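You operate a simulated robot arm through the tools that you are given. There is no shell and no other tool.

You are at the controls of a simulated robot arm. One attempt, no reset.

## Task
Put things in order on the top of the tool cart. At the end: the silver blue capped fitting stands where the blue grease cartridge stood; the white lamp carton (marked "CLEAR") from the top of the tool cart stands where the green bearing block (marked "No 47") stood; the green bearing block from the top of the tool cart stands on top of the brown carton; the blue grease cartridge from the top of the tool cart stands where the white lamp carton stood; whatever was shut is shut again. Leave all else as you found it, and nothing knocked over.

It is judged by the outcome, as a careful person would: the job done as asked, and still so three seconds after it is handed in. It fails if anything else is knocked over, pushed out of place, dropped, spilled or broken.

## Robot
A 7-joint arm with a two-finger parallel gripper, fixed in place. Base frame: the origin is at the foot of the arm, x ahead of it, y to its left, z up; the work surface is at about z = 0.08. Readings come in m, degrees, newtons and seconds.
With the tool pointing down near the work surface it reaches from about 0.24 to 0.6 m from the base axis. Its first joint turns from -66.0 to 66.0 degrees. Payload 2.5 kg.
The TCP is the grasp point between the finger pads, 0.023 m short of the fingertips. In the tool frame z runs along the fingers and y along their closing line. Largest opening 0.094 m; finger width 0.038, thickness 0.01; the body of the gripper, 0.054 by 0.096 m, starts 0.039 m behind the TCP.
Orientation is that of the tool frame in the base frame, as a unit quaternion [x, y, z, w]. With the fingers straight down and closing along the base's y, the tool's x points along the base's -x, its y along +y and its z along -z.

## Interface
- The arm moves only by the tool apply_moves. Its argument "moves" is a list of rows, each an object (a shift or turn left out is 0, a gripper value left out holds the last) with "rot": the turn, a rotation vector about the tool's x, y, z in degrees, a list of three; "travel": the shift along the tool's x, y, z in m, a list of three; "claw": the opening in per cent of the stroke, from 0 (shut) to 100 (fully open). In form: [{"rot": [rx, ry, rz], "travel": [dx, dy, dz], "claw": claw}, ...]. A call has 1 to 20 rows; each row is the pose to reach, as a shift and turn from the pose commanded when the call began, along the tool's axes at that moment. Rows are played at 5 a second. More than 0.05 m and 8.6 degrees between two rows, or a gripper value outside its range, and nothing of the call is played. A pose out of reach is approached as far as the arm can. The call stops where the force on the tool passes 40 N (or 10 N more than at its start, if that is more) or the arm is blocked; 0.2 s more then pass. Each finger travels about 0.108 m/s and halts on what it meets, pressing with about 21 N; the grip force reading is that of the motor and also rises with nothing between the fingers. The clock runs only during rows and for 0.2 s after the last one: add rows that repeat a pose to give the fingers time. It gives the time, the measured TCP pose, the force on the tool (base axes), the opening and the grip force at its end, in the units of the frame above (readings bear some noise), with the torque about the TCP (base axes, N m) and any sound that the robot's microphone picked up.
- Cameras (640 x 400 px; columns grow to the right, rows downward): "scene" is fixed at [0.1298, -0.4141, 0.5478]; the picture's right is [0.74, -0.67, 0.00], its down [-0.38, -0.42, -0.83] and it looks along [0.56, 0.61, -0.56] (base axes); focal length 255 px, centre (320, 200). "wrist" rides on the gripper at [0.086, 0.016, -0.074] in the tool frame; the picture's right is [-0.18, 0.98, 0.00], its down [-0.58, -0.11, -0.81] and it looks along [-0.79, -0.15, 0.59] (tool axes); focal length 243 px, centre (320, 200). There is no depth. A picture from a camera that has moved, and an enlarged one, comes with that camera's place and axes in the base frame and with its lens.
- capture(camera): a new picture of that camera. No time passes.
- inspect(camera, box): a new picture of the part [left, top, right, bottom] of that camera's present view, enlarged. No time passes.
- finish_job(): hands the job in; it is judged then, once.

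Places have to be worked out from the pictures, the camera data and where the tool is seen. Open the gripper and draw the arm clear of the work before you hand the job in, unless the task says otherwise.

The tools are called after ">>>" as a command line: name --argument value ..., lists and objects as JSON in quotes. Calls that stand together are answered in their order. apply_moves: Moves the arm, as the interface text tells. Its arguments: {"type":"object","properties":{"moves":{"type":"array"}},"required":["moves"]} The other tools are called the same way: capture (camera) takes a picture; inspect (camera, box) takes an enlarged picture of a part of a camera's view; finish_job () hands the job in.

At the start:

```text
clock: 0.0
tcp_pos: [0.327, -0.0839, 0.3725]
orientation: [0.0, 1.0, 0.0, 0.0]
ft_force: [0.7, 0.7, 0.0]
wrist_torque: [0.0, 0.0, 0.03]
opening: 0.0942
grasp_force: 0.0
```

scene: 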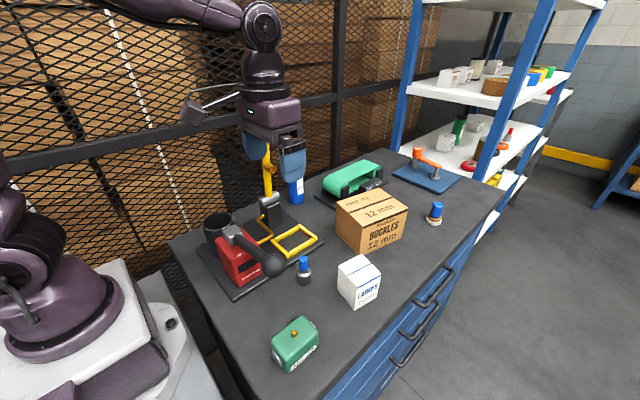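
wrist: 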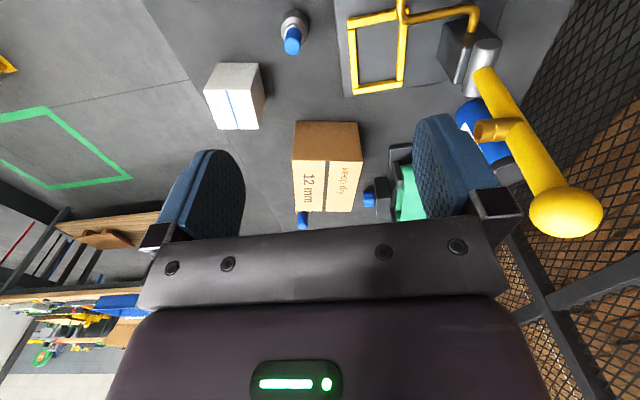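

I start by looking closely at the scene: I see a green block, a white carton, two blue-capped fittings (one near the red device, one to the right of the brown carton), and a blue cartridge behind the gripper. I'll enlarge the pictures before moving.

>>> inspect --camera "scene" --box '[180, 120, 340, 220]'

>>> inspect --camera "scene" --box '[190, 200, 350, 300]'

>>> inspect --camera "scene" --box '[310, 150, 470, 250]'

>>> inspect --camera "scene" --box '[250, 240, 410, 340]'

>>> inspect --camera "scene" --box '[240, 300, 400, 400]'

>>> inspect --camera "wrist" --box '[160, 0, 560, 250]'

```text
4.00 times, centred on (260, 170) of scene
camera zoom: at [0.1298, -0.4141, 0.5478], right [0.74, -0.67, 0.0], down [-0.38, -0.42, -0.83], along [0.56, 0.61, -0.56], focal length 1019 px, centre (560, 320)
```

zoom: 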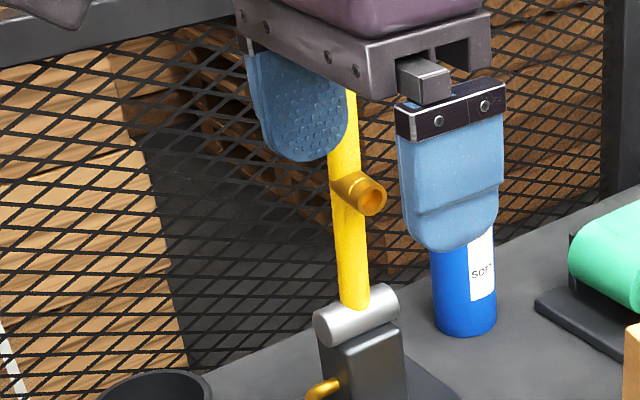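

```text
4.00 times, centred on (270, 250) of scene
camera zoom: at [0.1298, -0.4141, 0.5478], right [0.74, -0.67, 0.0], down [-0.38, -0.42, -0.83], along [0.56, 0.61, -0.56], focal length 1019 px, centre (520, 0)
```

zoom: 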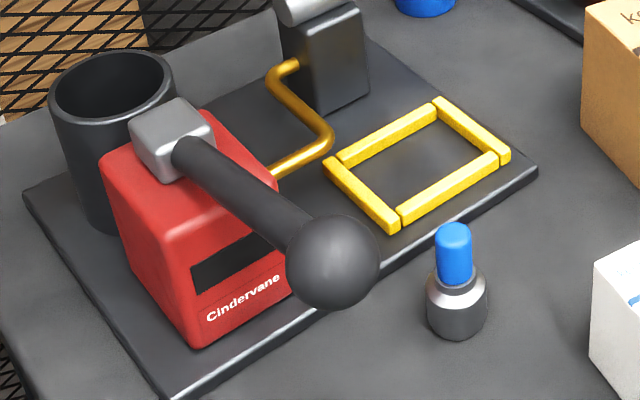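

```text
4.00 times, centred on (390, 200) of scene
camera zoom: at [0.1298, -0.4141, 0.5478], right [0.74, -0.67, 0.0], down [-0.38, -0.42, -0.83], along [0.56, 0.61, -0.56], focal length 1019 px, centre (40, 200)
```

zoom: 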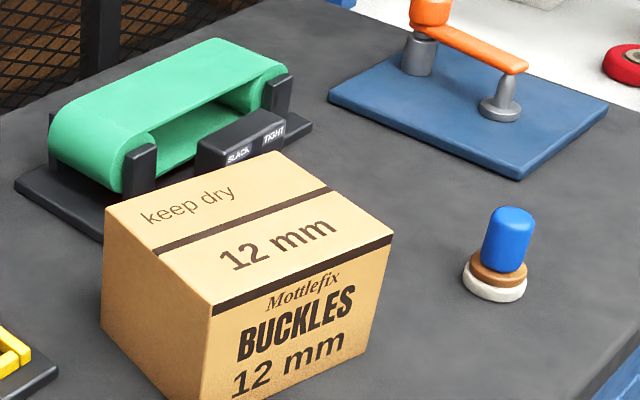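

```text
4.00 times, centred on (330, 290) of scene
camera zoom: at [0.1298, -0.4141, 0.5478], right [0.74, -0.67, 0.0], down [-0.38, -0.42, -0.83], along [0.56, 0.61, -0.56], focal length 1019 px, centre (280, -160)
```

zoom: 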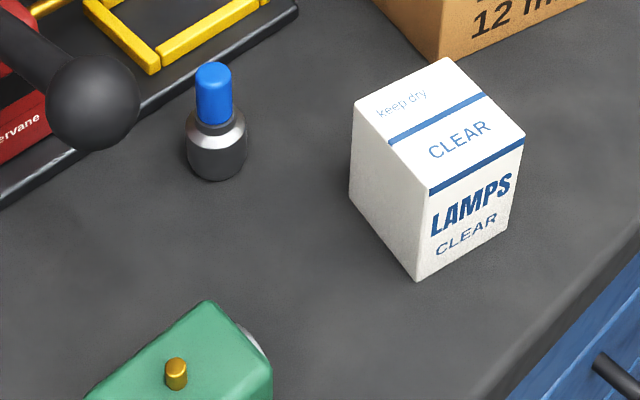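

```text
4.00 times, centred on (320, 350) of scene
camera zoom: at [0.1298, -0.4141, 0.5478], right [0.74, -0.67, 0.0], down [-0.38, -0.42, -0.83], along [0.56, 0.61, -0.56], focal length 1019 px, centre (320, -400)
```

zoom: 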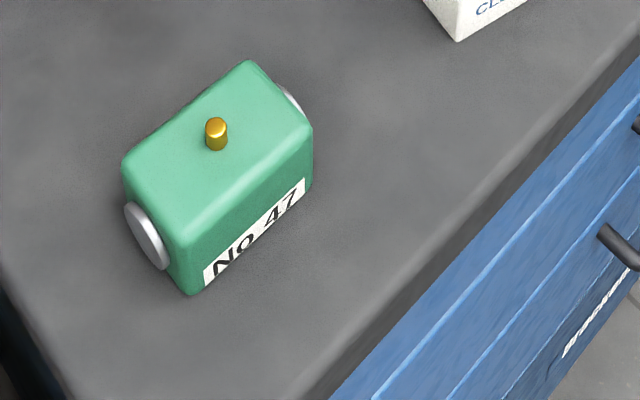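

```text
1.60 times, centred on (360, 125) of wrist
camera zoom: at [0.2399, -0.0676, 0.4465], right [0.18, 0.98, 0.0], down [0.58, -0.11, 0.81], along [0.79, -0.15, -0.59], focal length 388 px, centre (256, 320)
```

zoom: 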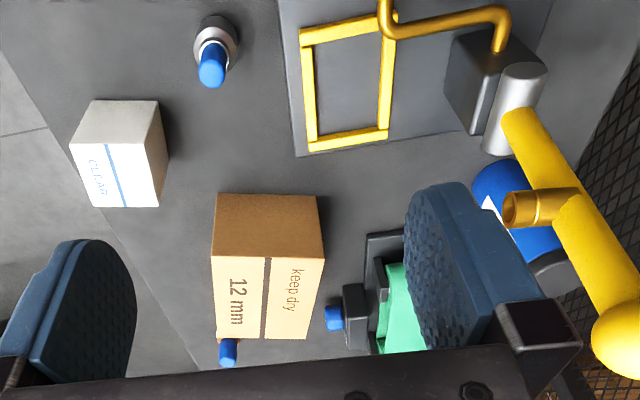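

The silver-bodied fitting is the one beside the red fixture, near (0.355, -0.118). I put the green block near (0.248, -0.225), the white carton near (0.417, -0.219) turned about -10°, the brown carton top near (0.58, -0.11, 0.177), and the cartridge near (0.54, 0.148) behind the yellow pole. The green block goes first, so I move above it, staying high, to check its place with the wrist camera.

>>> apply_moves --moves '[{"travel": [0.02, -0.035, 0.0], "claw": 100}, {"travel": [0.04, -0.07, 0.02], "claw": 100}, {"travel": [0.06, -0.105, 0.05], "claw": 100}, {"travel": [0.079, -0.141, 0.085], "claw": 100}, {"travel": [0.079, -0.141, 0.12], "claw": 100}, {"travel": [0.079, -0.141, 0.12], "claw": 100}]'

>>> capture --camera "wrist"

>>> capture --camera "scene"

```text
refused: row 3 steps farther than a row can; nothing moved
```

```text
taken
camera wrist: at [0.2399, -0.0676, 0.4465], right [0.18, 0.98, 0.0], down [0.58, -0.11, 0.81], along [0.79, -0.15, -0.59], focal length 243 px, centre (320, 200)
```

wrist: 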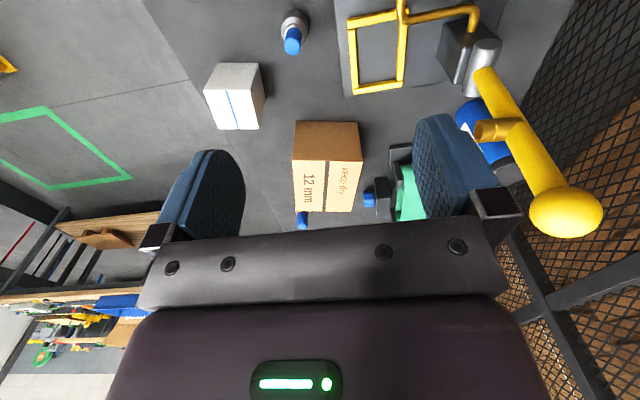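

```text
taken
```

scene: 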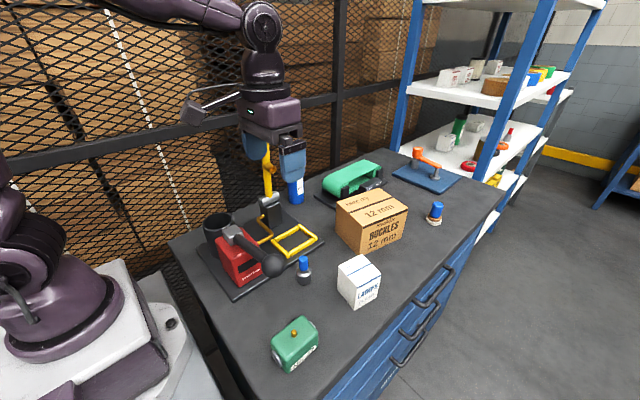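

The call was refused because one step exceeded 5 cm, and nothing moved. I'll repeat the same path with smaller steps.

>>> apply_moves --moves '[{"travel": [0.016, -0.028, 0.0], "claw": 100}, {"travel": [0.032, -0.056, 0.02], "claw": 100}, {"travel": [0.048, -0.084, 0.04], "claw": 100}, {"travel": [0.064, -0.112, 0.06], "claw": 100}, {"travel": [0.079, -0.141, 0.08], "claw": 100}, {"travel": [0.079, -0.141, 0.1], "claw": 100}, {"travel": [0.079, -0.141, 0.12], "claw": 100}, {"travel": [0.079, -0.141, 0.12], "claw": 100}]'

>>> capture --camera "wrist"

>>> capture --camera "scene"

```text
clock: 1.8
tcp_pos: [0.2465, -0.2269, 0.2525]
orientation: [0.001, 1.0, -0.002, 0.002]
ft_force: [-4.3, -14.4, 6.4]
wrist_torque: [0.0, 0.04, 0.01]
opening: 0.0875
grasp_force: 0.1
```

```text
taken
camera wrist: at [0.1595, -0.2098, 0.327], right [0.19, 0.98, 0.0], down [0.58, -0.11, 0.81], along [0.79, -0.15, -0.59], focal length 243 px, centre (320, 200)
```

wrist: 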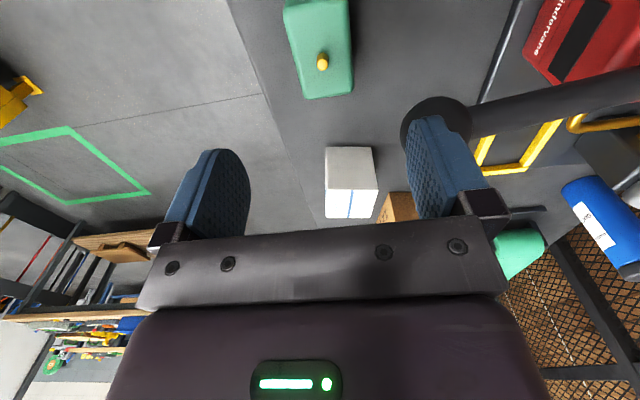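

```text
taken
```

scene: 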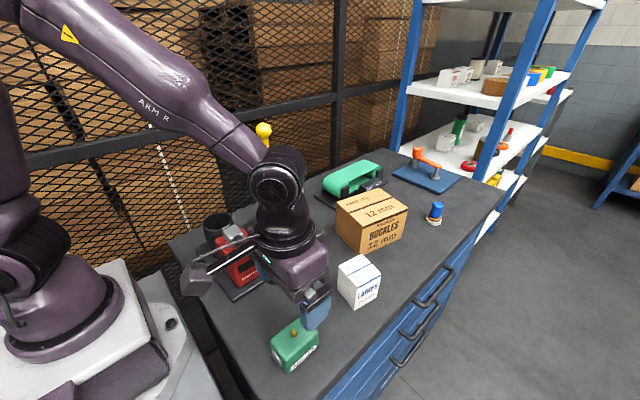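

The force reading (-14 N in y) and the picture show my left finger against the black ball of the lever, whose ball is higher and closer than I assumed. I'll look closely before backing away.

>>> inspect --camera "scene" --box '[180, 200, 340, 300]'

>>> inspect --camera "wrist" --box '[380, 0, 640, 200]'

```text
4.00 times, centred on (260, 250) of scene
camera zoom: at [0.1298, -0.4141, 0.5478], right [0.74, -0.67, 0.0], down [-0.38, -0.42, -0.83], along [0.56, 0.61, -0.56], focal length 1019 px, centre (560, 0)
```

zoom: 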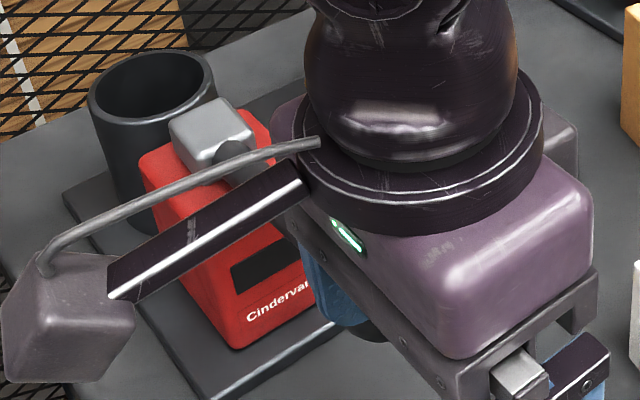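

```text
2.00 times, centred on (510, 100) of wrist
camera zoom: at [0.1595, -0.2098, 0.327], right [0.19, 0.98, 0.0], down [0.58, -0.11, 0.81], along [0.79, -0.15, -0.59], focal length 485 px, centre (-60, 400)
```

zoom: 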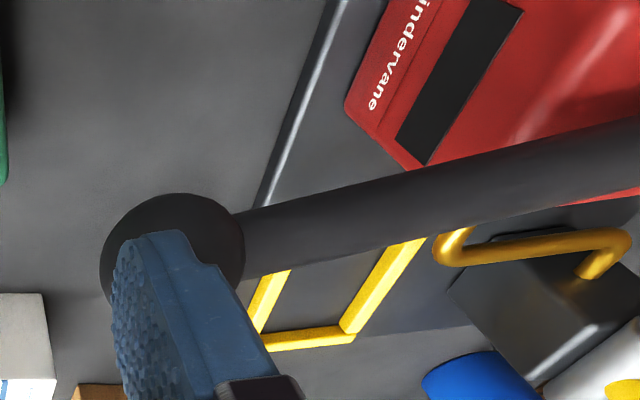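

The +y finger is pressing lightly on the ball from its -y side. I back straight away in -y with a slight rise, then check whether the lever kept its place.

>>> apply_moves --moves '[{"travel": [0.0, -0.012, -0.005]}, {"travel": [0.0, -0.025, -0.01]}, {"travel": [0.0, -0.035, -0.02]}, {"travel": [0.0, -0.035, -0.02]}]'

>>> capture --camera "wrist"

>>> inspect --camera "scene" --box '[180, 200, 340, 300]'

```text
clock: 2.8
tcp_pos: [0.2477, -0.2602, 0.2713]
orientation: [0.0, 1.0, 0.0, 0.0]
ft_force: [0.4, 0.2, 0.9]
wrist_torque: [-0.03, 0.03, -0.02]
opening: 0.0939
grasp_force: 0.0
```

```text
taken
camera wrist: at [0.1607, -0.2432, 0.3467], right [0.18, 0.98, 0.0], down [0.58, -0.11, 0.81], along [0.79, -0.15, -0.59], focal length 243 px, centre (320, 200)
```

wrist: 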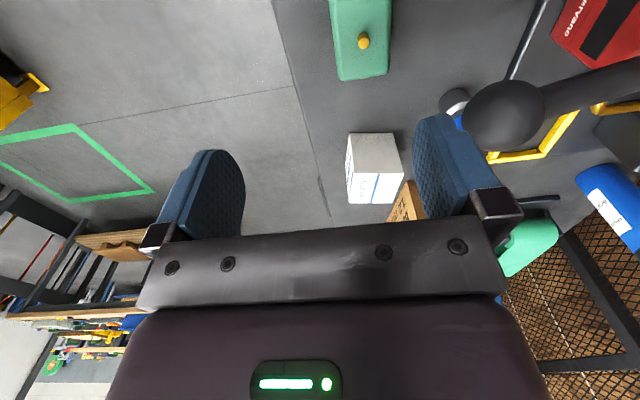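

```text
4.00 times, centred on (260, 250) of scene
camera zoom: at [0.1298, -0.4141, 0.5478], right [0.74, -0.67, 0.0], down [-0.38, -0.42, -0.83], along [0.56, 0.61, -0.56], focal length 1019 px, centre (560, 0)
```

zoom: 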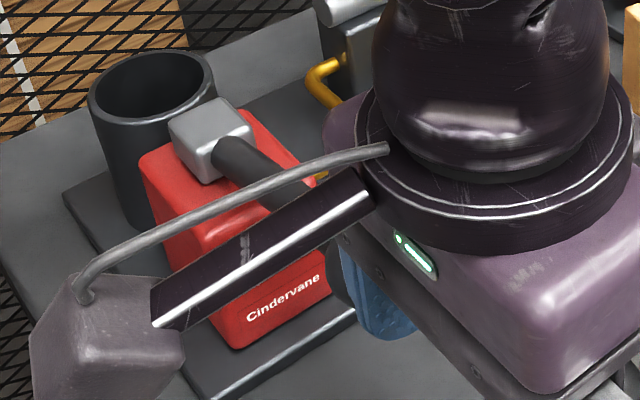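

The force is back to zero and the opening is back to full. By triangulation the ball sits at about (0.271, -0.146, 0.212) with a radius of about 0.023. I rise first, then move to open space so the scene camera can show whether the lever stayed where it was.

>>> apply_moves --moves '[{"travel": [0.0, 0.0, -0.04]}, {"travel": [0.0, 0.0, -0.08]}, {"travel": [0.0, 0.0, -0.12]}, {"travel": [-0.035, 0.01, -0.13]}, {"travel": [-0.07, 0.02, -0.13]}, {"travel": [-0.105, 0.03, -0.13]}, {"travel": [-0.14, 0.045, -0.13]}, {"travel": [-0.18, 0.06, -0.13]}, {"travel": [-0.18, 0.06, -0.13]}]'

>>> capture --camera "scene"

>>> inspect --camera "scene" --box '[190, 200, 350, 300]'

>>> capture --camera "wrist"

```text
clock: 4.8
tcp_pos: [0.4283, -0.1998, 0.4027]
orientation: [0.0, 1.0, 0.0, 0.001]
ft_force: [0.3, -0.1, -0.6]
wrist_torque: [0.03, -0.01, 0.02]
opening: 0.0939
grasp_force: 0.1
```

```text
taken
```

scene: 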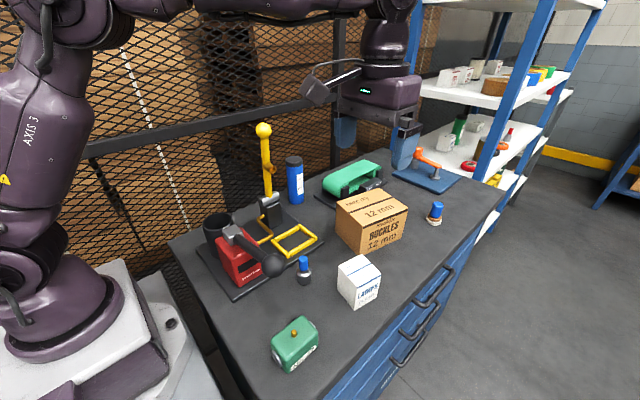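

```text
4.00 times, centred on (270, 250) of scene
camera zoom: at [0.1299, -0.4141, 0.5478], right [0.74, -0.67, 0.0], down [-0.38, -0.42, -0.83], along [0.56, 0.61, -0.56], focal length 1019 px, centre (520, 0)
```

zoom: 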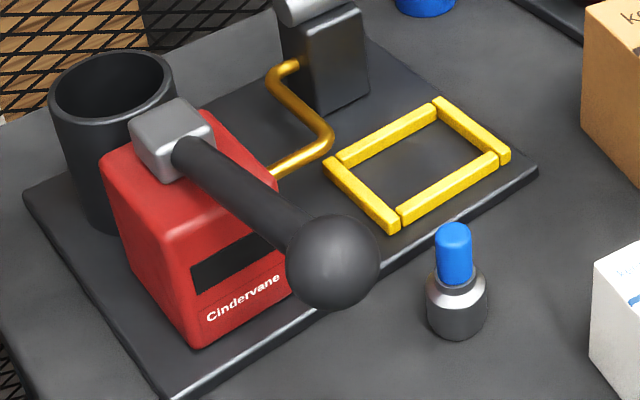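

```text
taken
camera wrist: at [0.3412, -0.1834, 0.4766], right [0.18, 0.98, 0.0], down [0.58, -0.11, 0.81], along [0.79, -0.15, -0.59], focal length 243 px, centre (320, 200)
```

wrist: 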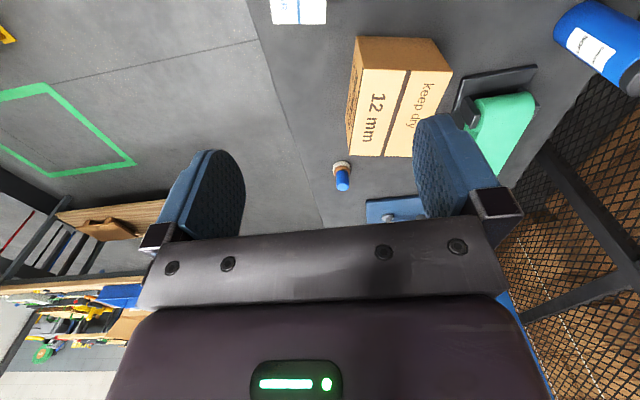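

The lever ball sits at exactly the same pixels as at the start, so it was not displaced. Now I take close looks at the pole, the cartridge, the carton and the belt device while they are unobstructed.

>>> inspect --camera "scene" --box '[220, 115, 380, 215]'

>>> inspect --camera "scene" --box '[310, 170, 470, 270]'

>>> inspect --camera "wrist" --box '[240, 0, 640, 250]'

```text
4.00 times, centred on (300, 165) of scene
camera zoom: at [0.1299, -0.4141, 0.5478], right [0.74, -0.67, 0.0], down [-0.38, -0.42, -0.83], along [0.56, 0.61, -0.56], focal length 1019 px, centre (400, 340)
```

zoom: 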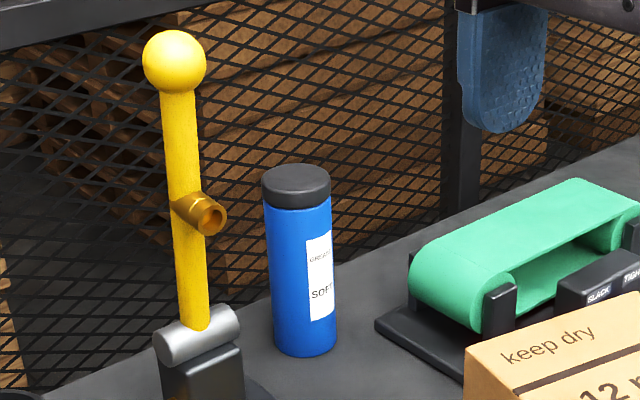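

```text
4.00 times, centred on (390, 220) of scene
camera zoom: at [0.1299, -0.4141, 0.5478], right [0.74, -0.67, 0.0], down [-0.38, -0.42, -0.83], along [0.56, 0.61, -0.56], focal length 1019 px, centre (40, 120)
```

zoom: 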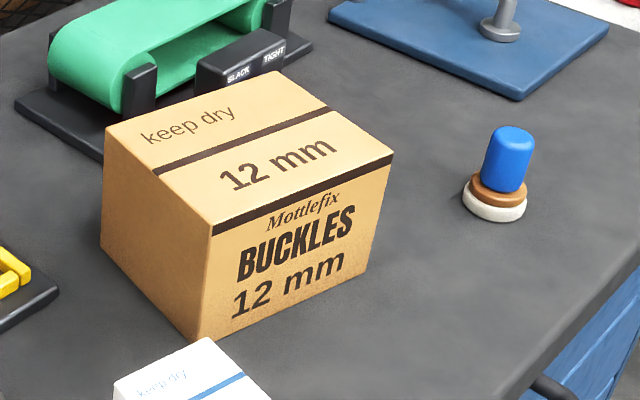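

```text
1.60 times, centred on (440, 125) of wrist
camera zoom: at [0.3412, -0.1834, 0.4766], right [0.18, 0.98, 0.0], down [0.58, -0.11, 0.81], along [0.79, -0.15, -0.59], focal length 388 px, centre (128, 320)
```

zoom: 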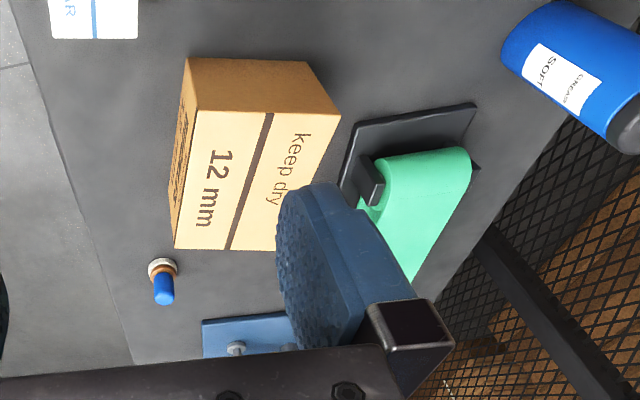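

From this view the pole (ball at about (0.40, 0.066, 0.36)) stands between the arm's base and the cartridge, so I'll plan a leaning approach for that one later. For the green block I go back at height, narrow the fingers to about 62 mm to clear the lever ball, and come down to z = 0.20 at y = -0.229 for a close look.

>>> apply_moves --moves '[{"travel": [0.037, -0.006, 0.0], "claw": 66}, {"travel": [0.074, -0.012, 0.0], "claw": 66}, {"travel": [0.111, -0.018, 0.0], "claw": 66}, {"travel": [0.148, -0.024, 0.0], "claw": 66}, {"travel": [0.183, -0.029, 0.0], "claw": 66}, {"travel": [0.183, -0.029, 0.03], "claw": 66}, {"travel": [0.183, -0.029, 0.06], "claw": 66}, {"travel": [0.183, -0.029, 0.09], "claw": 66}, {"travel": [0.183, -0.029, 0.12], "claw": 66}, {"travel": [0.183, -0.029, 0.15], "claw": 66}, {"travel": [0.183, -0.029, 0.18], "claw": 66}, {"travel": [0.183, -0.029, 0.2], "claw": 66}, {"travel": [0.183, -0.029, 0.2], "claw": 66}]'

>>> capture --camera "wrist"

>>> capture --camera "scene"

```text
clock: 7.6
tcp_pos: [0.2446, -0.2273, 0.2022]
orientation: [0.0, 1.0, 0.0, 0.0]
ft_force: [-0.3, 0.6, -0.1]
wrist_torque: [0.03, -0.02, 0.0]
opening: 0.062
grasp_force: 0.0
```

```text
taken
camera wrist: at [0.1575, -0.2121, 0.2764], right [0.18, 0.98, 0.0], down [0.58, -0.11, 0.81], along [0.79, -0.15, -0.59], focal length 243 px, centre (320, 200)
```

wrist: 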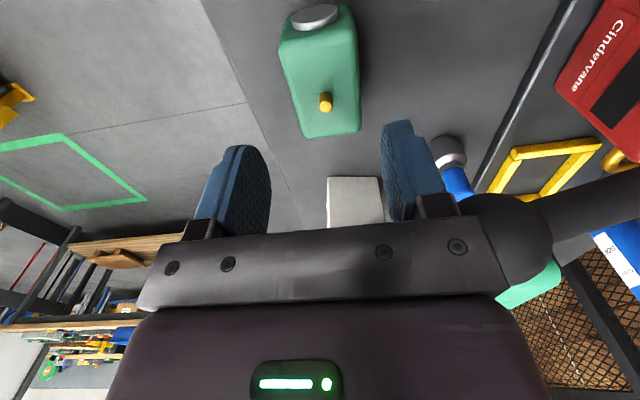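

```text
taken
```

scene: 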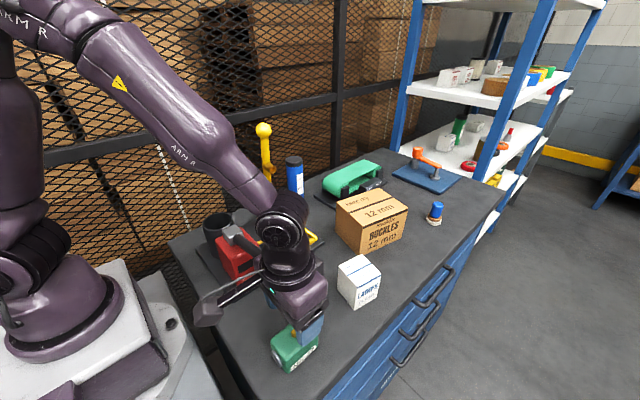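

The block centre is at about (0.244, -0.225) with its top at z ≈ 0.128 and essentially square to the axes. The lever ball should clear the hand by about 1 cm. I descend slowly to z = 0.112 with a 2 mm shift away from the ball.

>>> apply_moves --moves '[{"travel": [0.0, -0.002, 0.015], "claw": 66}, {"travel": [0.0, -0.002, 0.03], "claw": 66}, {"travel": [0.0, -0.002, 0.045], "claw": 66}, {"travel": [0.0, -0.002, 0.06], "claw": 66}, {"travel": [0.0, -0.002, 0.075], "claw": 66}, {"travel": [0.0, -0.002, 0.09], "claw": 66}, {"travel": [0.0, -0.002, 0.09], "claw": 66}]'

>>> capture --camera "wrist"

```text
clock: 9.2
tcp_pos: [0.2459, -0.2318, 0.1131]
orientation: [0.0, 1.0, 0.0, 0.0]
ft_force: [-0.2, 0.3, 0.0]
wrist_torque: [0.02, -0.01, 0.03]
opening: 0.062
grasp_force: 0.0
```

```text
taken
camera wrist: at [0.1584, -0.2152, 0.1866], right [0.18, 0.98, 0.0], down [0.58, -0.11, 0.81], along [0.79, -0.15, -0.59], focal length 243 px, centre (320, 200)
```

wrist: 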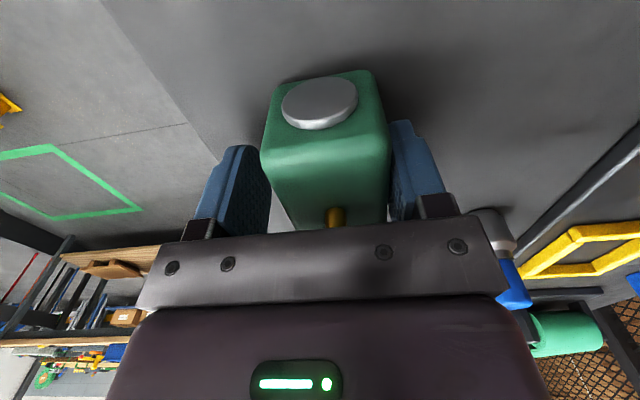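

The fingers straddle the block with nothing touching. I close on it.

>>> apply_moves --moves '[{"travel": [0.0, 0.0, 0.0], "claw": 35}, {"travel": [0.0, 0.0, 0.0], "claw": 0}, {"travel": [0.0, 0.0, 0.0], "claw": 0}, {"travel": [0.0, 0.0, 0.0], "claw": 0}]'

```text
clock: 10.2
tcp_pos: [0.2458, -0.2312, 0.1128]
orientation: [0.0, 1.0, 0.0, 0.0]
ft_force: [0.5, 0.0, 0.7]
wrist_torque: [0.0, -0.03, 0.01]
opening: 0.0459
grasp_force: 20.5
```

Grip force is 20.5 N at a 46 mm opening, so the block is held. I lift straight up, past the lever ball, and check.

>>> apply_moves --moves '[{"travel": [0.0, 0.0, -0.01], "claw": 0}, {"travel": [0.0, 0.0, -0.025], "claw": 0}, {"travel": [0.0, 0.0, -0.05], "claw": 0}, {"travel": [0.0, 0.0, -0.08], "claw": 0}, {"travel": [0.0, 0.0, -0.11], "claw": 0}, {"travel": [0.0, 0.0, -0.14], "claw": 0}, {"travel": [0.0, 0.0, -0.17], "claw": 0}, {"travel": [0.0, 0.0, -0.2], "claw": 0}, {"travel": [0.0, 0.0, -0.23], "claw": 0}, {"travel": [0.0, 0.0, -0.23], "claw": 0}]'

>>> capture --camera "wrist"

>>> capture --camera "scene"

```text
clock: 12.4
tcp_pos: [0.2433, -0.2313, 0.3433]
orientation: [0.0, 1.0, 0.0, -0.001]
ft_force: [0.4, -0.3, -6.7]
wrist_torque: [0.01, 0.0, 0.02]
opening: 0.0457
grasp_force: 21.0
```

```text
taken
camera wrist: at [0.1569, -0.2146, 0.4182], right [0.18, 0.98, 0.0], down [0.58, -0.11, 0.81], along [0.79, -0.15, -0.59], focal length 243 px, centre (320, 200)
```

wrist: 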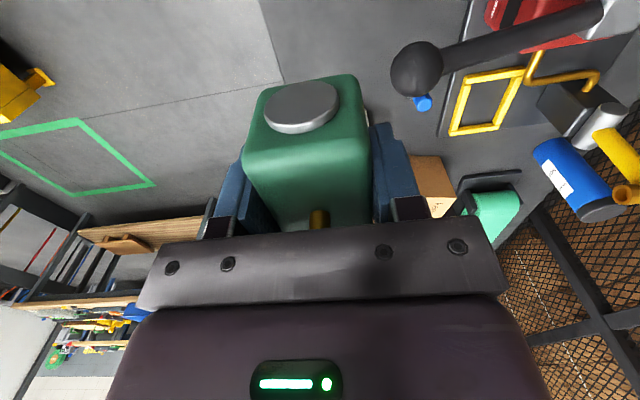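

```text
taken
```

scene: 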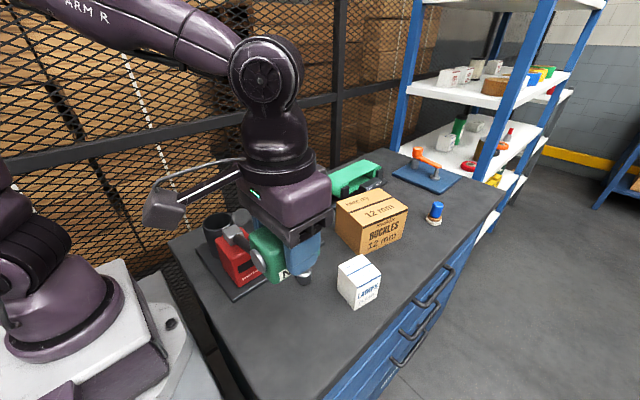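

The block is held (about 0.68 kg) and the spot it left is clear. I carry it at height to above the brown carton, turning about 12° to line up with it, and stop high at about (0.57, -0.118) to check.

>>> apply_moves --moves '[{"travel": [-0.033, 0.0113, -0.01], "claw": 0}, {"travel": [-0.066, 0.0226, -0.01], "claw": 0}, {"travel": [-0.099, 0.034, -0.01], "rot": [0, 0, 2], "claw": 0}, {"travel": [-0.132, 0.045, -0.01], "rot": [0, 0, 4], "claw": 0}, {"travel": [-0.165, 0.0565, -0.01], "rot": [0, 0, 6], "claw": 0}, {"travel": [-0.198, 0.068, -0.01], "rot": [0, 0, 8], "claw": 0}, {"travel": [-0.231, 0.079, -0.01], "rot": [0, 0, 10], "claw": 0}, {"travel": [-0.264, 0.0905, -0.01], "rot": [0, 0, 12], "claw": 0}, {"travel": [-0.297, 0.102, -0.005], "rot": [0, 0, 12], "claw": 0}, {"travel": [-0.325, 0.113, 0.0], "rot": [0, 0, 12], "claw": 0}, {"travel": [-0.325, 0.113, 0.02], "rot": [0, 0, 12], "claw": 0}, {"travel": [-0.325, 0.113, 0.04], "rot": [0, 0, 12], "claw": 0}, {"travel": [-0.325, 0.113, 0.04], "rot": [0, 0, 12], "claw": 0}]'

>>> capture --camera "wrist"

>>> capture --camera "scene"

```text
clock: 15.2
tcp_pos: [0.5687, -0.1178, 0.3015]
orientation: [0.105, 0.994, -0.001, 0.0]
ft_force: [0.7, -0.3, -5.8]
wrist_torque: [-0.01, -0.02, -0.03]
opening: 0.0456
grasp_force: 21.4
out of reach, approached as far as the arm can: row 10, 11
```

```text
taken
camera wrist: at [0.487, -0.0839, 0.3763], right [0.38, 0.92, 0.0], down [0.55, -0.23, 0.81], along [0.74, -0.31, -0.59], focal length 243 px, centre (320, 200)
```

wrist: 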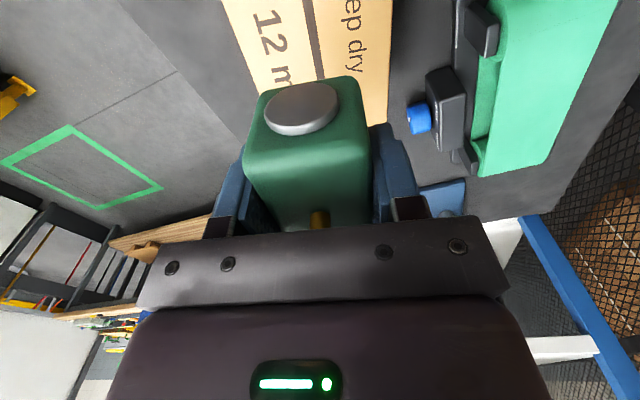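

```text
taken
```

scene: 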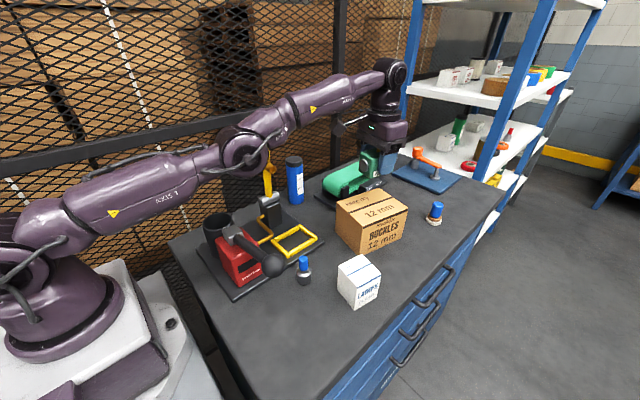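

The target point projects onto the middle of the carton's top face and the pose is reachable here. I descend to just above the expected touch height (TCP z ≈ 0.208), then go gently.

>>> apply_moves --moves '[{"travel": [0.0, 0.0, 0.02], "claw": 0}, {"travel": [0.0, 0.0, 0.04], "claw": 0}, {"travel": [0.0, 0.0, 0.06], "claw": 0}, {"travel": [0.0, 0.0, 0.075], "claw": 0}, {"travel": [0.0, 0.0, 0.085], "claw": 0}, {"travel": [0.0, 0.0, 0.085], "claw": 0}]'

>>> inspect --camera "scene" --box '[310, 140, 438, 220]'

>>> capture --camera "wrist"

```text
clock: 16.6
tcp_pos: [0.5839, -0.1217, 0.2194]
orientation: [0.105, 0.995, 0.001, -0.001]
ft_force: [-0.6, -0.1, -5.7]
wrist_torque: [-0.01, -0.06, 0.0]
opening: 0.0459
grasp_force: 21.0
out of reach, approached as far as the arm can: row 2, 3, 4, 5, 6
```

```text
5.00 times, centred on (374, 180) of scene
camera zoom: at [0.1299, -0.4141, 0.5478], right [0.74, -0.67, 0.0], down [-0.38, -0.42, -0.83], along [0.56, 0.61, -0.56], focal length 1274 px, centre (50, 300)
```

zoom: 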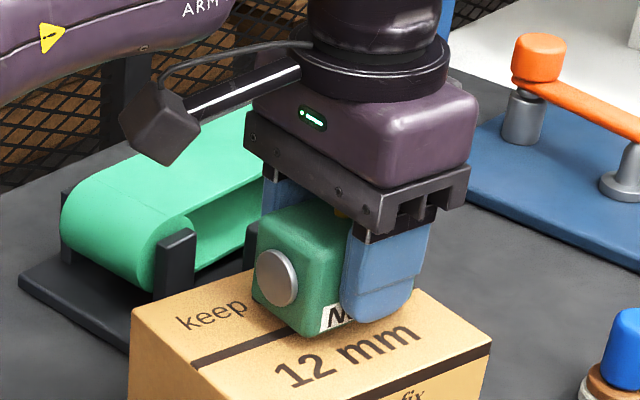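

```text
taken
camera wrist: at [0.5018, -0.0869, 0.2934], right [0.38, 0.92, 0.0], down [0.55, -0.23, 0.81], along [0.74, -0.31, -0.59], focal length 243 px, centre (320, 200)
```

wrist: 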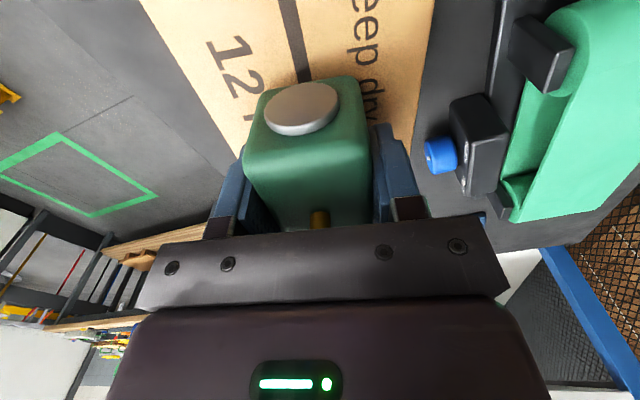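

The arm got stuck nearly straight: it reached (0.584, -0.122, 0.219) instead of x = 0.57, with the block about 1 cm above the carton. I raise a little and draw back toward the base so the elbow bends again before lowering.

>>> apply_moves --moves '[{"travel": [0.0, 0.0, -0.01], "claw": 0}, {"travel": [0.01, 0.0, -0.02], "claw": 0}, {"travel": [0.02, 0.0, -0.025], "claw": 0}, {"travel": [0.03, 0.0, -0.025], "claw": 0}, {"travel": [0.03, 0.0, -0.025], "claw": 0}]'

```text
clock: 17.8
tcp_pos: [0.5784, -0.12, 0.248]
orientation: [0.104, 0.995, 0.0, -0.001]
ft_force: [0.3, 0.6, -5.1]
wrist_torque: [-0.01, -0.01, -0.01]
opening: 0.0459
grasp_force: 20.8
out of reach, approached as far as the arm can: row 2, 3, 4, 5
```

The arm still lags the command because it is almost fully stretched. I command a larger retreat toward the base and upward, over free space, to let the elbow fold.

>>> apply_moves --moves '[{"travel": [0.02, 0.0, -0.015], "claw": 0}, {"travel": [0.045, 0.0, -0.03], "claw": 0}, {"travel": [0.07, 0.0, -0.045], "claw": 0}, {"travel": [0.09, 0.0, -0.055], "claw": 0}, {"travel": [0.09, 0.0, -0.055], "claw": 0}]'

>>> capture --camera "scene"

```text
clock: 19.0
tcp_pos: [0.5625, -0.1161, 0.3196]
orientation: [0.105, 0.995, 0.0, -0.002]
ft_force: [-0.1, -0.4, -5.9]
wrist_torque: [0.03, -0.01, -0.01]
opening: 0.046
grasp_force: 20.9
out of reach, approached as far as the arm can: row 1, 2, 3, 4, 5
```

```text
taken
```

scene: 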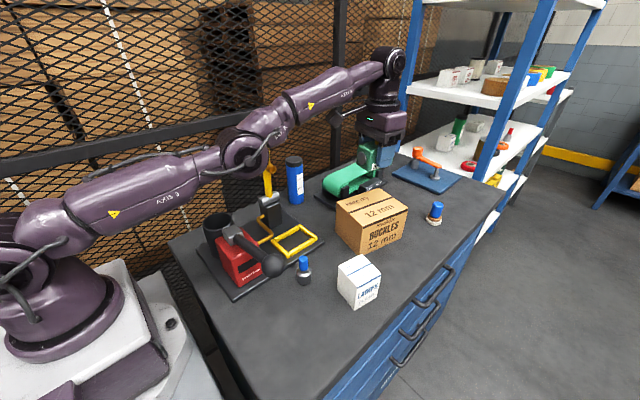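

The readings lie on an arc of about 0.60 m around the shoulder, so the elbow is locked straight. I command a target well inside reach, over free space at height, and hold it for several rows so the arm can fold.

>>> apply_moves --moves '[{"travel": [0.03, 0.0, -0.012], "claw": 0}, {"travel": [0.06, 0.0, -0.025], "claw": 0}, {"travel": [0.09, 0.0, -0.038], "claw": 0}, {"travel": [0.12, 0.0, -0.05], "claw": 0}, {"travel": [0.12, 0.0, -0.05], "claw": 0}, {"travel": [0.12, 0.0, -0.05], "claw": 0}, {"travel": [0.12, 0.0, -0.05], "claw": 0}, {"travel": [0.12, 0.0, -0.05], "claw": 0}]'

>>> capture --camera "scene"

```text
clock: 20.8
tcp_pos: [0.535, -0.1095, 0.398]
orientation: [0.104, 0.995, 0.0, 0.0]
ft_force: [0.1, 0.2, -5.9]
wrist_torque: [0.0, -0.01, 0.02]
opening: 0.0456
grasp_force: 20.8
out of reach, approached as far as the arm can: row 1, 2, 3, 4, 5, 6, 7, 8
```

```text
taken
```

scene: 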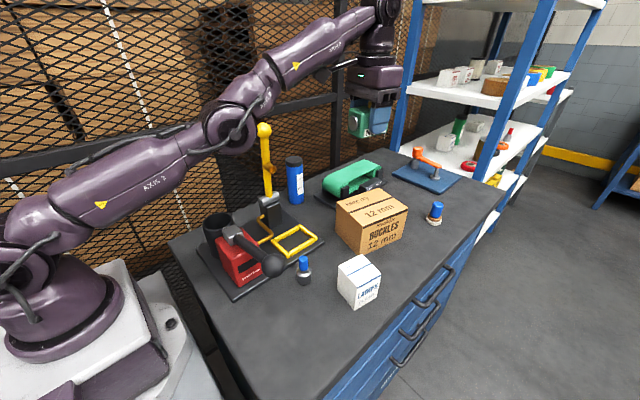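

The elbow stays straight and the tool just slides along the reach limit. I'll push the target a little outward, then inward again in the same call, up here where all is clear, to nudge the elbow off its singular position.

>>> apply_moves --moves '[{"travel": [-0.03, 0.0, -0.015], "claw": 0}, {"travel": [-0.045, 0.0, -0.02], "claw": 0}, {"travel": [-0.03, 0.0, -0.015], "claw": 0}, {"travel": [0.0, 0.0, 0.0], "claw": 0}, {"travel": [0.03, 0.0, 0.015], "claw": 0}, {"travel": [0.06, 0.0, 0.03], "claw": 0}, {"travel": [0.06, 0.0, 0.03], "claw": 0}]'

```text
clock: 22.4
tcp_pos: [0.4753, -0.0953, 0.3698]
orientation: [0.104, 0.995, -0.001, 0.001]
ft_force: [-0.2, -0.3, -6.3]
wrist_torque: [0.0, 0.04, 0.0]
opening: 0.046
grasp_force: 21.1
out of reach, approached as far as the arm can: row 1, 2, 3
```

That freed the elbow: the tool now follows the command exactly, at (0.475, -0.095, 0.370). I check the arm posture before going on.

>>> capture --camera "scene"

>>> capture --camera "wrist"

```text
taken
```

scene: 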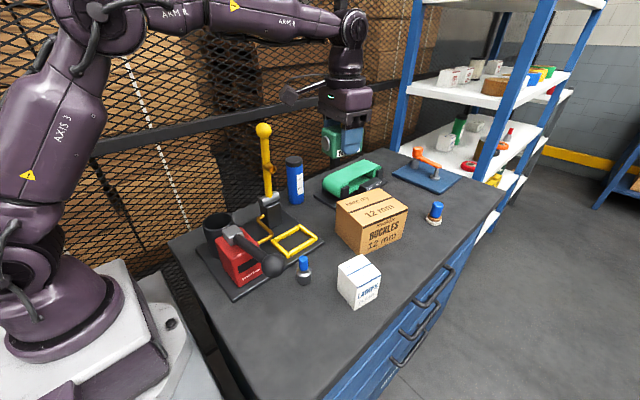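

```text
taken
camera wrist: at [0.3937, -0.0613, 0.444], right [0.38, 0.92, 0.0], down [0.55, -0.23, 0.81], along [0.74, -0.31, -0.59], focal length 243 px, centre (320, 200)
```

wrist: 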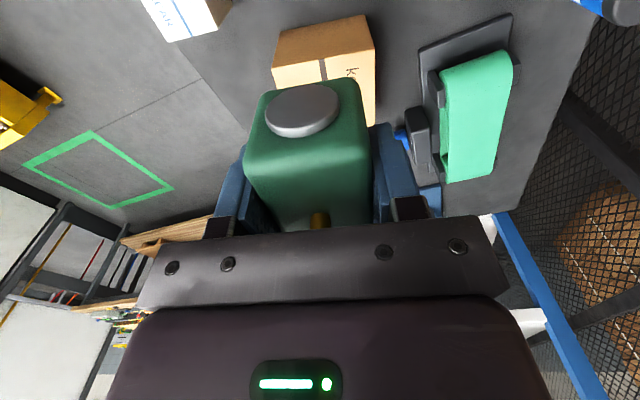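

The elbow is well bent again. I now lower first and go out to about (0.563, -0.118), slightly inside the previous try so the arm stays clear of full stretch, stopping 3 cm above the carton.

>>> apply_moves --moves '[{"travel": [0.0, 0.0, 0.03], "claw": 0}, {"travel": [-0.01, 0.0, 0.06], "claw": 0}, {"travel": [-0.03, -0.001, 0.085], "claw": 0}, {"travel": [-0.055, -0.002, 0.105], "claw": 0}, {"travel": [-0.075, -0.003, 0.12], "claw": 0}, {"travel": [-0.09, -0.004, 0.13], "claw": 0}, {"travel": [-0.09, -0.004, 0.13], "claw": 0}]'

>>> inspect --camera "scene" --box '[310, 140, 438, 220]'

>>> capture --camera "wrist"

```text
clock: 24.0
tcp_pos: [0.5633, -0.1183, 0.2375]
orientation: [0.104, 0.995, 0.0, -0.001]
ft_force: [0.7, 0.5, -5.9]
wrist_torque: [-0.01, 0.02, 0.02]
opening: 0.0459
grasp_force: 20.7
```

```text
5.00 times, centred on (374, 180) of scene
camera zoom: at [0.1299, -0.4141, 0.5478], right [0.74, -0.67, 0.0], down [-0.38, -0.42, -0.83], along [0.56, 0.61, -0.56], focal length 1274 px, centre (50, 300)
```

zoom: 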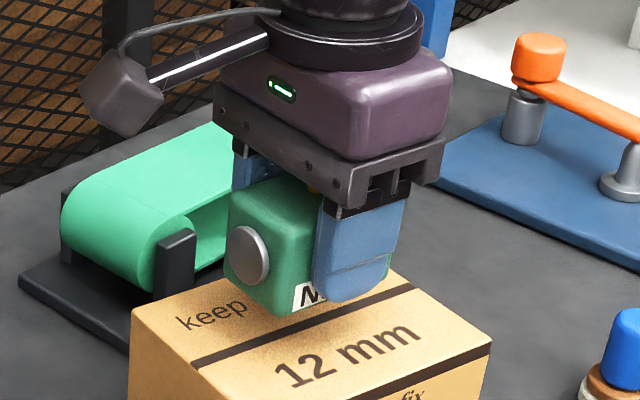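

```text
taken
camera wrist: at [0.4812, -0.0836, 0.3126], right [0.38, 0.92, 0.0], down [0.55, -0.23, 0.81], along [0.74, -0.31, -0.59], focal length 243 px, centre (320, 200)
```

wrist: 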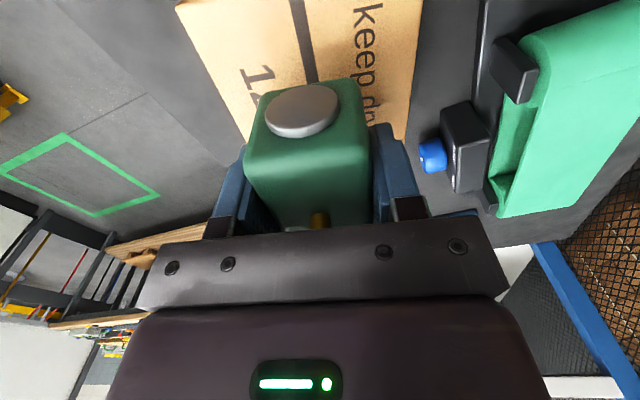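

Position is exact and the block hangs over the middle of the carton, about 3 cm above it. I lower it most of the way.

>>> apply_moves --moves '[{"travel": [0.0, 0.0, 0.01], "claw": 0}, {"travel": [0.0, 0.0, 0.018], "claw": 0}, {"travel": [0.0, 0.0, 0.023], "claw": 0}, {"travel": [0.0, 0.0, 0.026], "claw": 0}, {"travel": [0.0, 0.0, 0.026], "claw": 0}]'

>>> inspect --camera "scene" --box '[310, 160, 438, 240]'

```text
clock: 25.2
tcp_pos: [0.5639, -0.1185, 0.2124]
orientation: [0.104, 0.995, 0.001, 0.0]
ft_force: [-0.4, 0.0, -6.2]
wrist_torque: [-0.01, 0.01, 0.03]
opening: 0.0458
grasp_force: 21.2
```

```text
5.00 times, centred on (374, 200) of scene
camera zoom: at [0.1299, -0.4141, 0.5478], right [0.74, -0.67, 0.0], down [-0.38, -0.42, -0.83], along [0.56, 0.61, -0.56], focal length 1274 px, centre (50, 200)
```

zoom: 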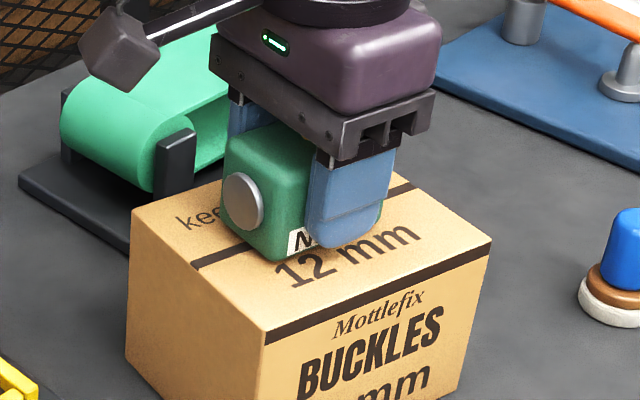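

The block is just above the top face and there is no contact yet (-6.2 N is only its weight). I go down in 2 mm steps until the force shows it resting.

>>> apply_moves --moves '[{"travel": [0.0, 0.0, 0.001], "claw": 0}, {"travel": [0.0, 0.0, 0.002], "claw": 0}, {"travel": [0.0, 0.0, 0.003], "claw": 0}, {"travel": [0.0, 0.0, 0.003], "claw": 0}]'

```text
clock: 26.2
tcp_pos: [0.5626, -0.1175, 0.2121]
orientation: [0.104, 0.995, 0.0, 0.001]
ft_force: [-1.4, 2.2, 4.3]
wrist_torque: [0.09, 0.42, 0.01]
opening: 0.046
grasp_force: 21.1
```

Contact: the force went from -6 N to +4 N, so the block is resting on the carton. I ease off 1 mm and open the fingers.

>>> apply_moves --moves '[{"travel": [0.0, 0.0, -0.001], "claw": 0}, {"travel": [0.0, 0.0, -0.001], "claw": 55}, {"travel": [0.0, 0.0, -0.001], "claw": 70}, {"travel": [0.0, 0.0, -0.001], "claw": 70}, {"travel": [0.0, 0.0, -0.001], "claw": 70}]'

>>> inspect --camera "scene" --box '[310, 160, 438, 240]'

```text
clock: 27.4
tcp_pos: [0.5628, -0.118, 0.2111]
orientation: [0.104, 0.995, 0.0, 0.0]
ft_force: [0.5, -0.1, 0.8]
wrist_torque: [0.0, -0.01, 0.02]
opening: 0.0657
grasp_force: 0.2
```

```text
5.00 times, centred on (374, 200) of scene
camera zoom: at [0.1298, -0.4141, 0.5478], right [0.74, -0.67, 0.0], down [-0.38, -0.42, -0.83], along [0.56, 0.61, -0.56], focal length 1274 px, centre (50, 200)
```

zoom: 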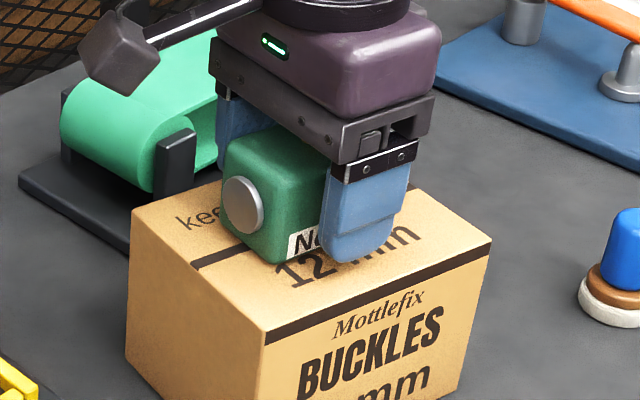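

The block stands squarely on the brown carton and the fingers are free. I rise clear of its pin, draw back, and move above the white carton at about (0.417, -0.219) for a close look.

>>> apply_moves --moves '[{"travel": [0.0, 0.0, -0.02], "claw": 70}, {"travel": [0.0, 0.0, -0.04], "claw": 70}, {"travel": [0.005, 0.0, -0.06], "claw": 70}, {"travel": [0.03, -0.02, -0.065], "claw": 80}, {"travel": [0.055, -0.045, -0.07], "claw": 90}, {"travel": [0.08, -0.075, -0.07], "claw": 90}, {"travel": [0.1, -0.1, -0.07], "claw": 90}, {"travel": [0.1218, -0.1286, -0.07], "claw": 90}, {"travel": [0.1218, -0.1286, -0.07], "claw": 90}]'

>>> capture --camera "wrist"

>>> capture --camera "scene"

```text
clock: 29.4
tcp_pos: [0.4171, -0.2202, 0.2815]
orientation: [0.104, 0.995, -0.001, 0.001]
ft_force: [0.2, -0.1, -0.1]
wrist_torque: [0.0, 0.02, 0.0]
opening: 0.0846
grasp_force: 0.0
```

```text
taken
camera wrist: at [0.3349, -0.1848, 0.355], right [0.38, 0.92, 0.0], down [0.55, -0.23, 0.81], along [0.74, -0.31, -0.59], focal length 243 px, centre (320, 200)
```

wrist: 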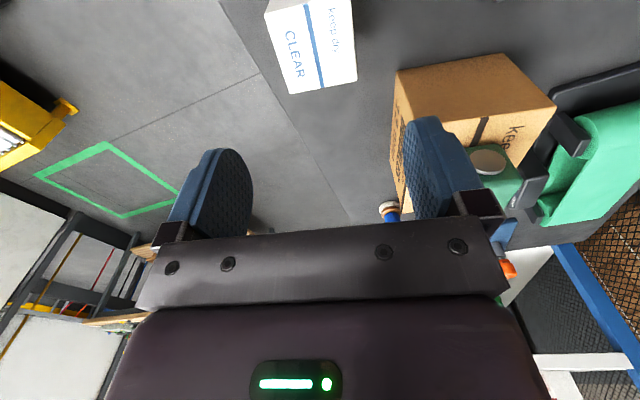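

```text
taken
```

scene: 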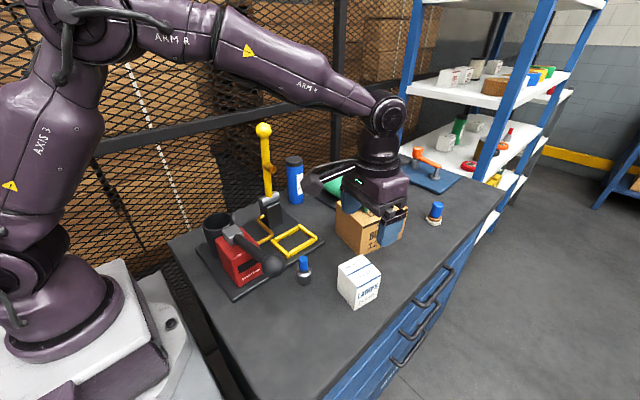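

The carton reads as about 60 mm square, yaw about -11.5°, centre near (0.413, -0.219); the hand's yaw already matches. I go down to z = 0.20 for a closer fix.

>>> apply_moves --moves '[{"travel": [0.002, 0.0, 0.02], "claw": 90}, {"travel": [0.004, 0.0, 0.04], "claw": 90}, {"travel": [0.004, 0.0, 0.06], "claw": 90}, {"travel": [0.004, 0.0, 0.08], "claw": 90}, {"travel": [0.004, 0.0, 0.08], "claw": 90}]'

>>> capture --camera "wrist"

>>> inspect --camera "scene" --box '[300, 200, 428, 320]'

```text
clock: 30.6
tcp_pos: [0.4125, -0.2178, 0.2009]
orientation: [0.104, 0.995, 0.0, 0.0]
ft_force: [0.0, 0.2, 0.5]
wrist_torque: [0.01, -0.04, -0.04]
opening: 0.0848
grasp_force: 0.1
```

```text
taken
camera wrist: at [0.3309, -0.1834, 0.2753], right [0.38, 0.92, 0.0], down [0.55, -0.23, 0.81], along [0.74, -0.31, -0.59], focal length 243 px, centre (320, 200)
```

wrist: 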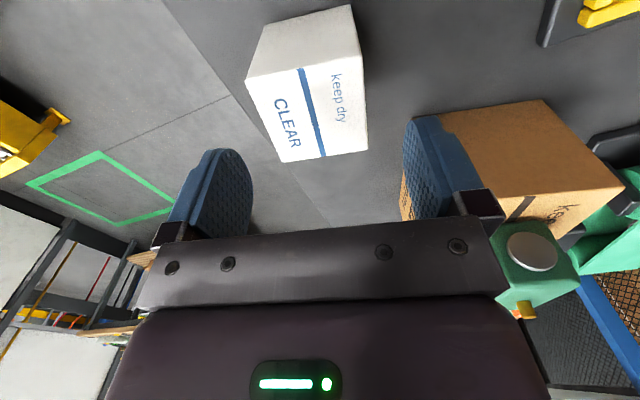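

```text
3.33 times, centred on (364, 260) of scene
camera zoom: at [0.1298, -0.4141, 0.5478], right [0.74, -0.67, 0.0], down [-0.38, -0.42, -0.83], along [0.56, 0.61, -0.56], focal length 849 px, centre (173, 0)
```

zoom: 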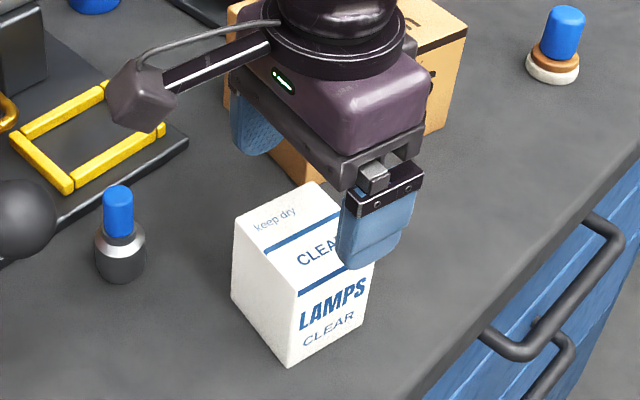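

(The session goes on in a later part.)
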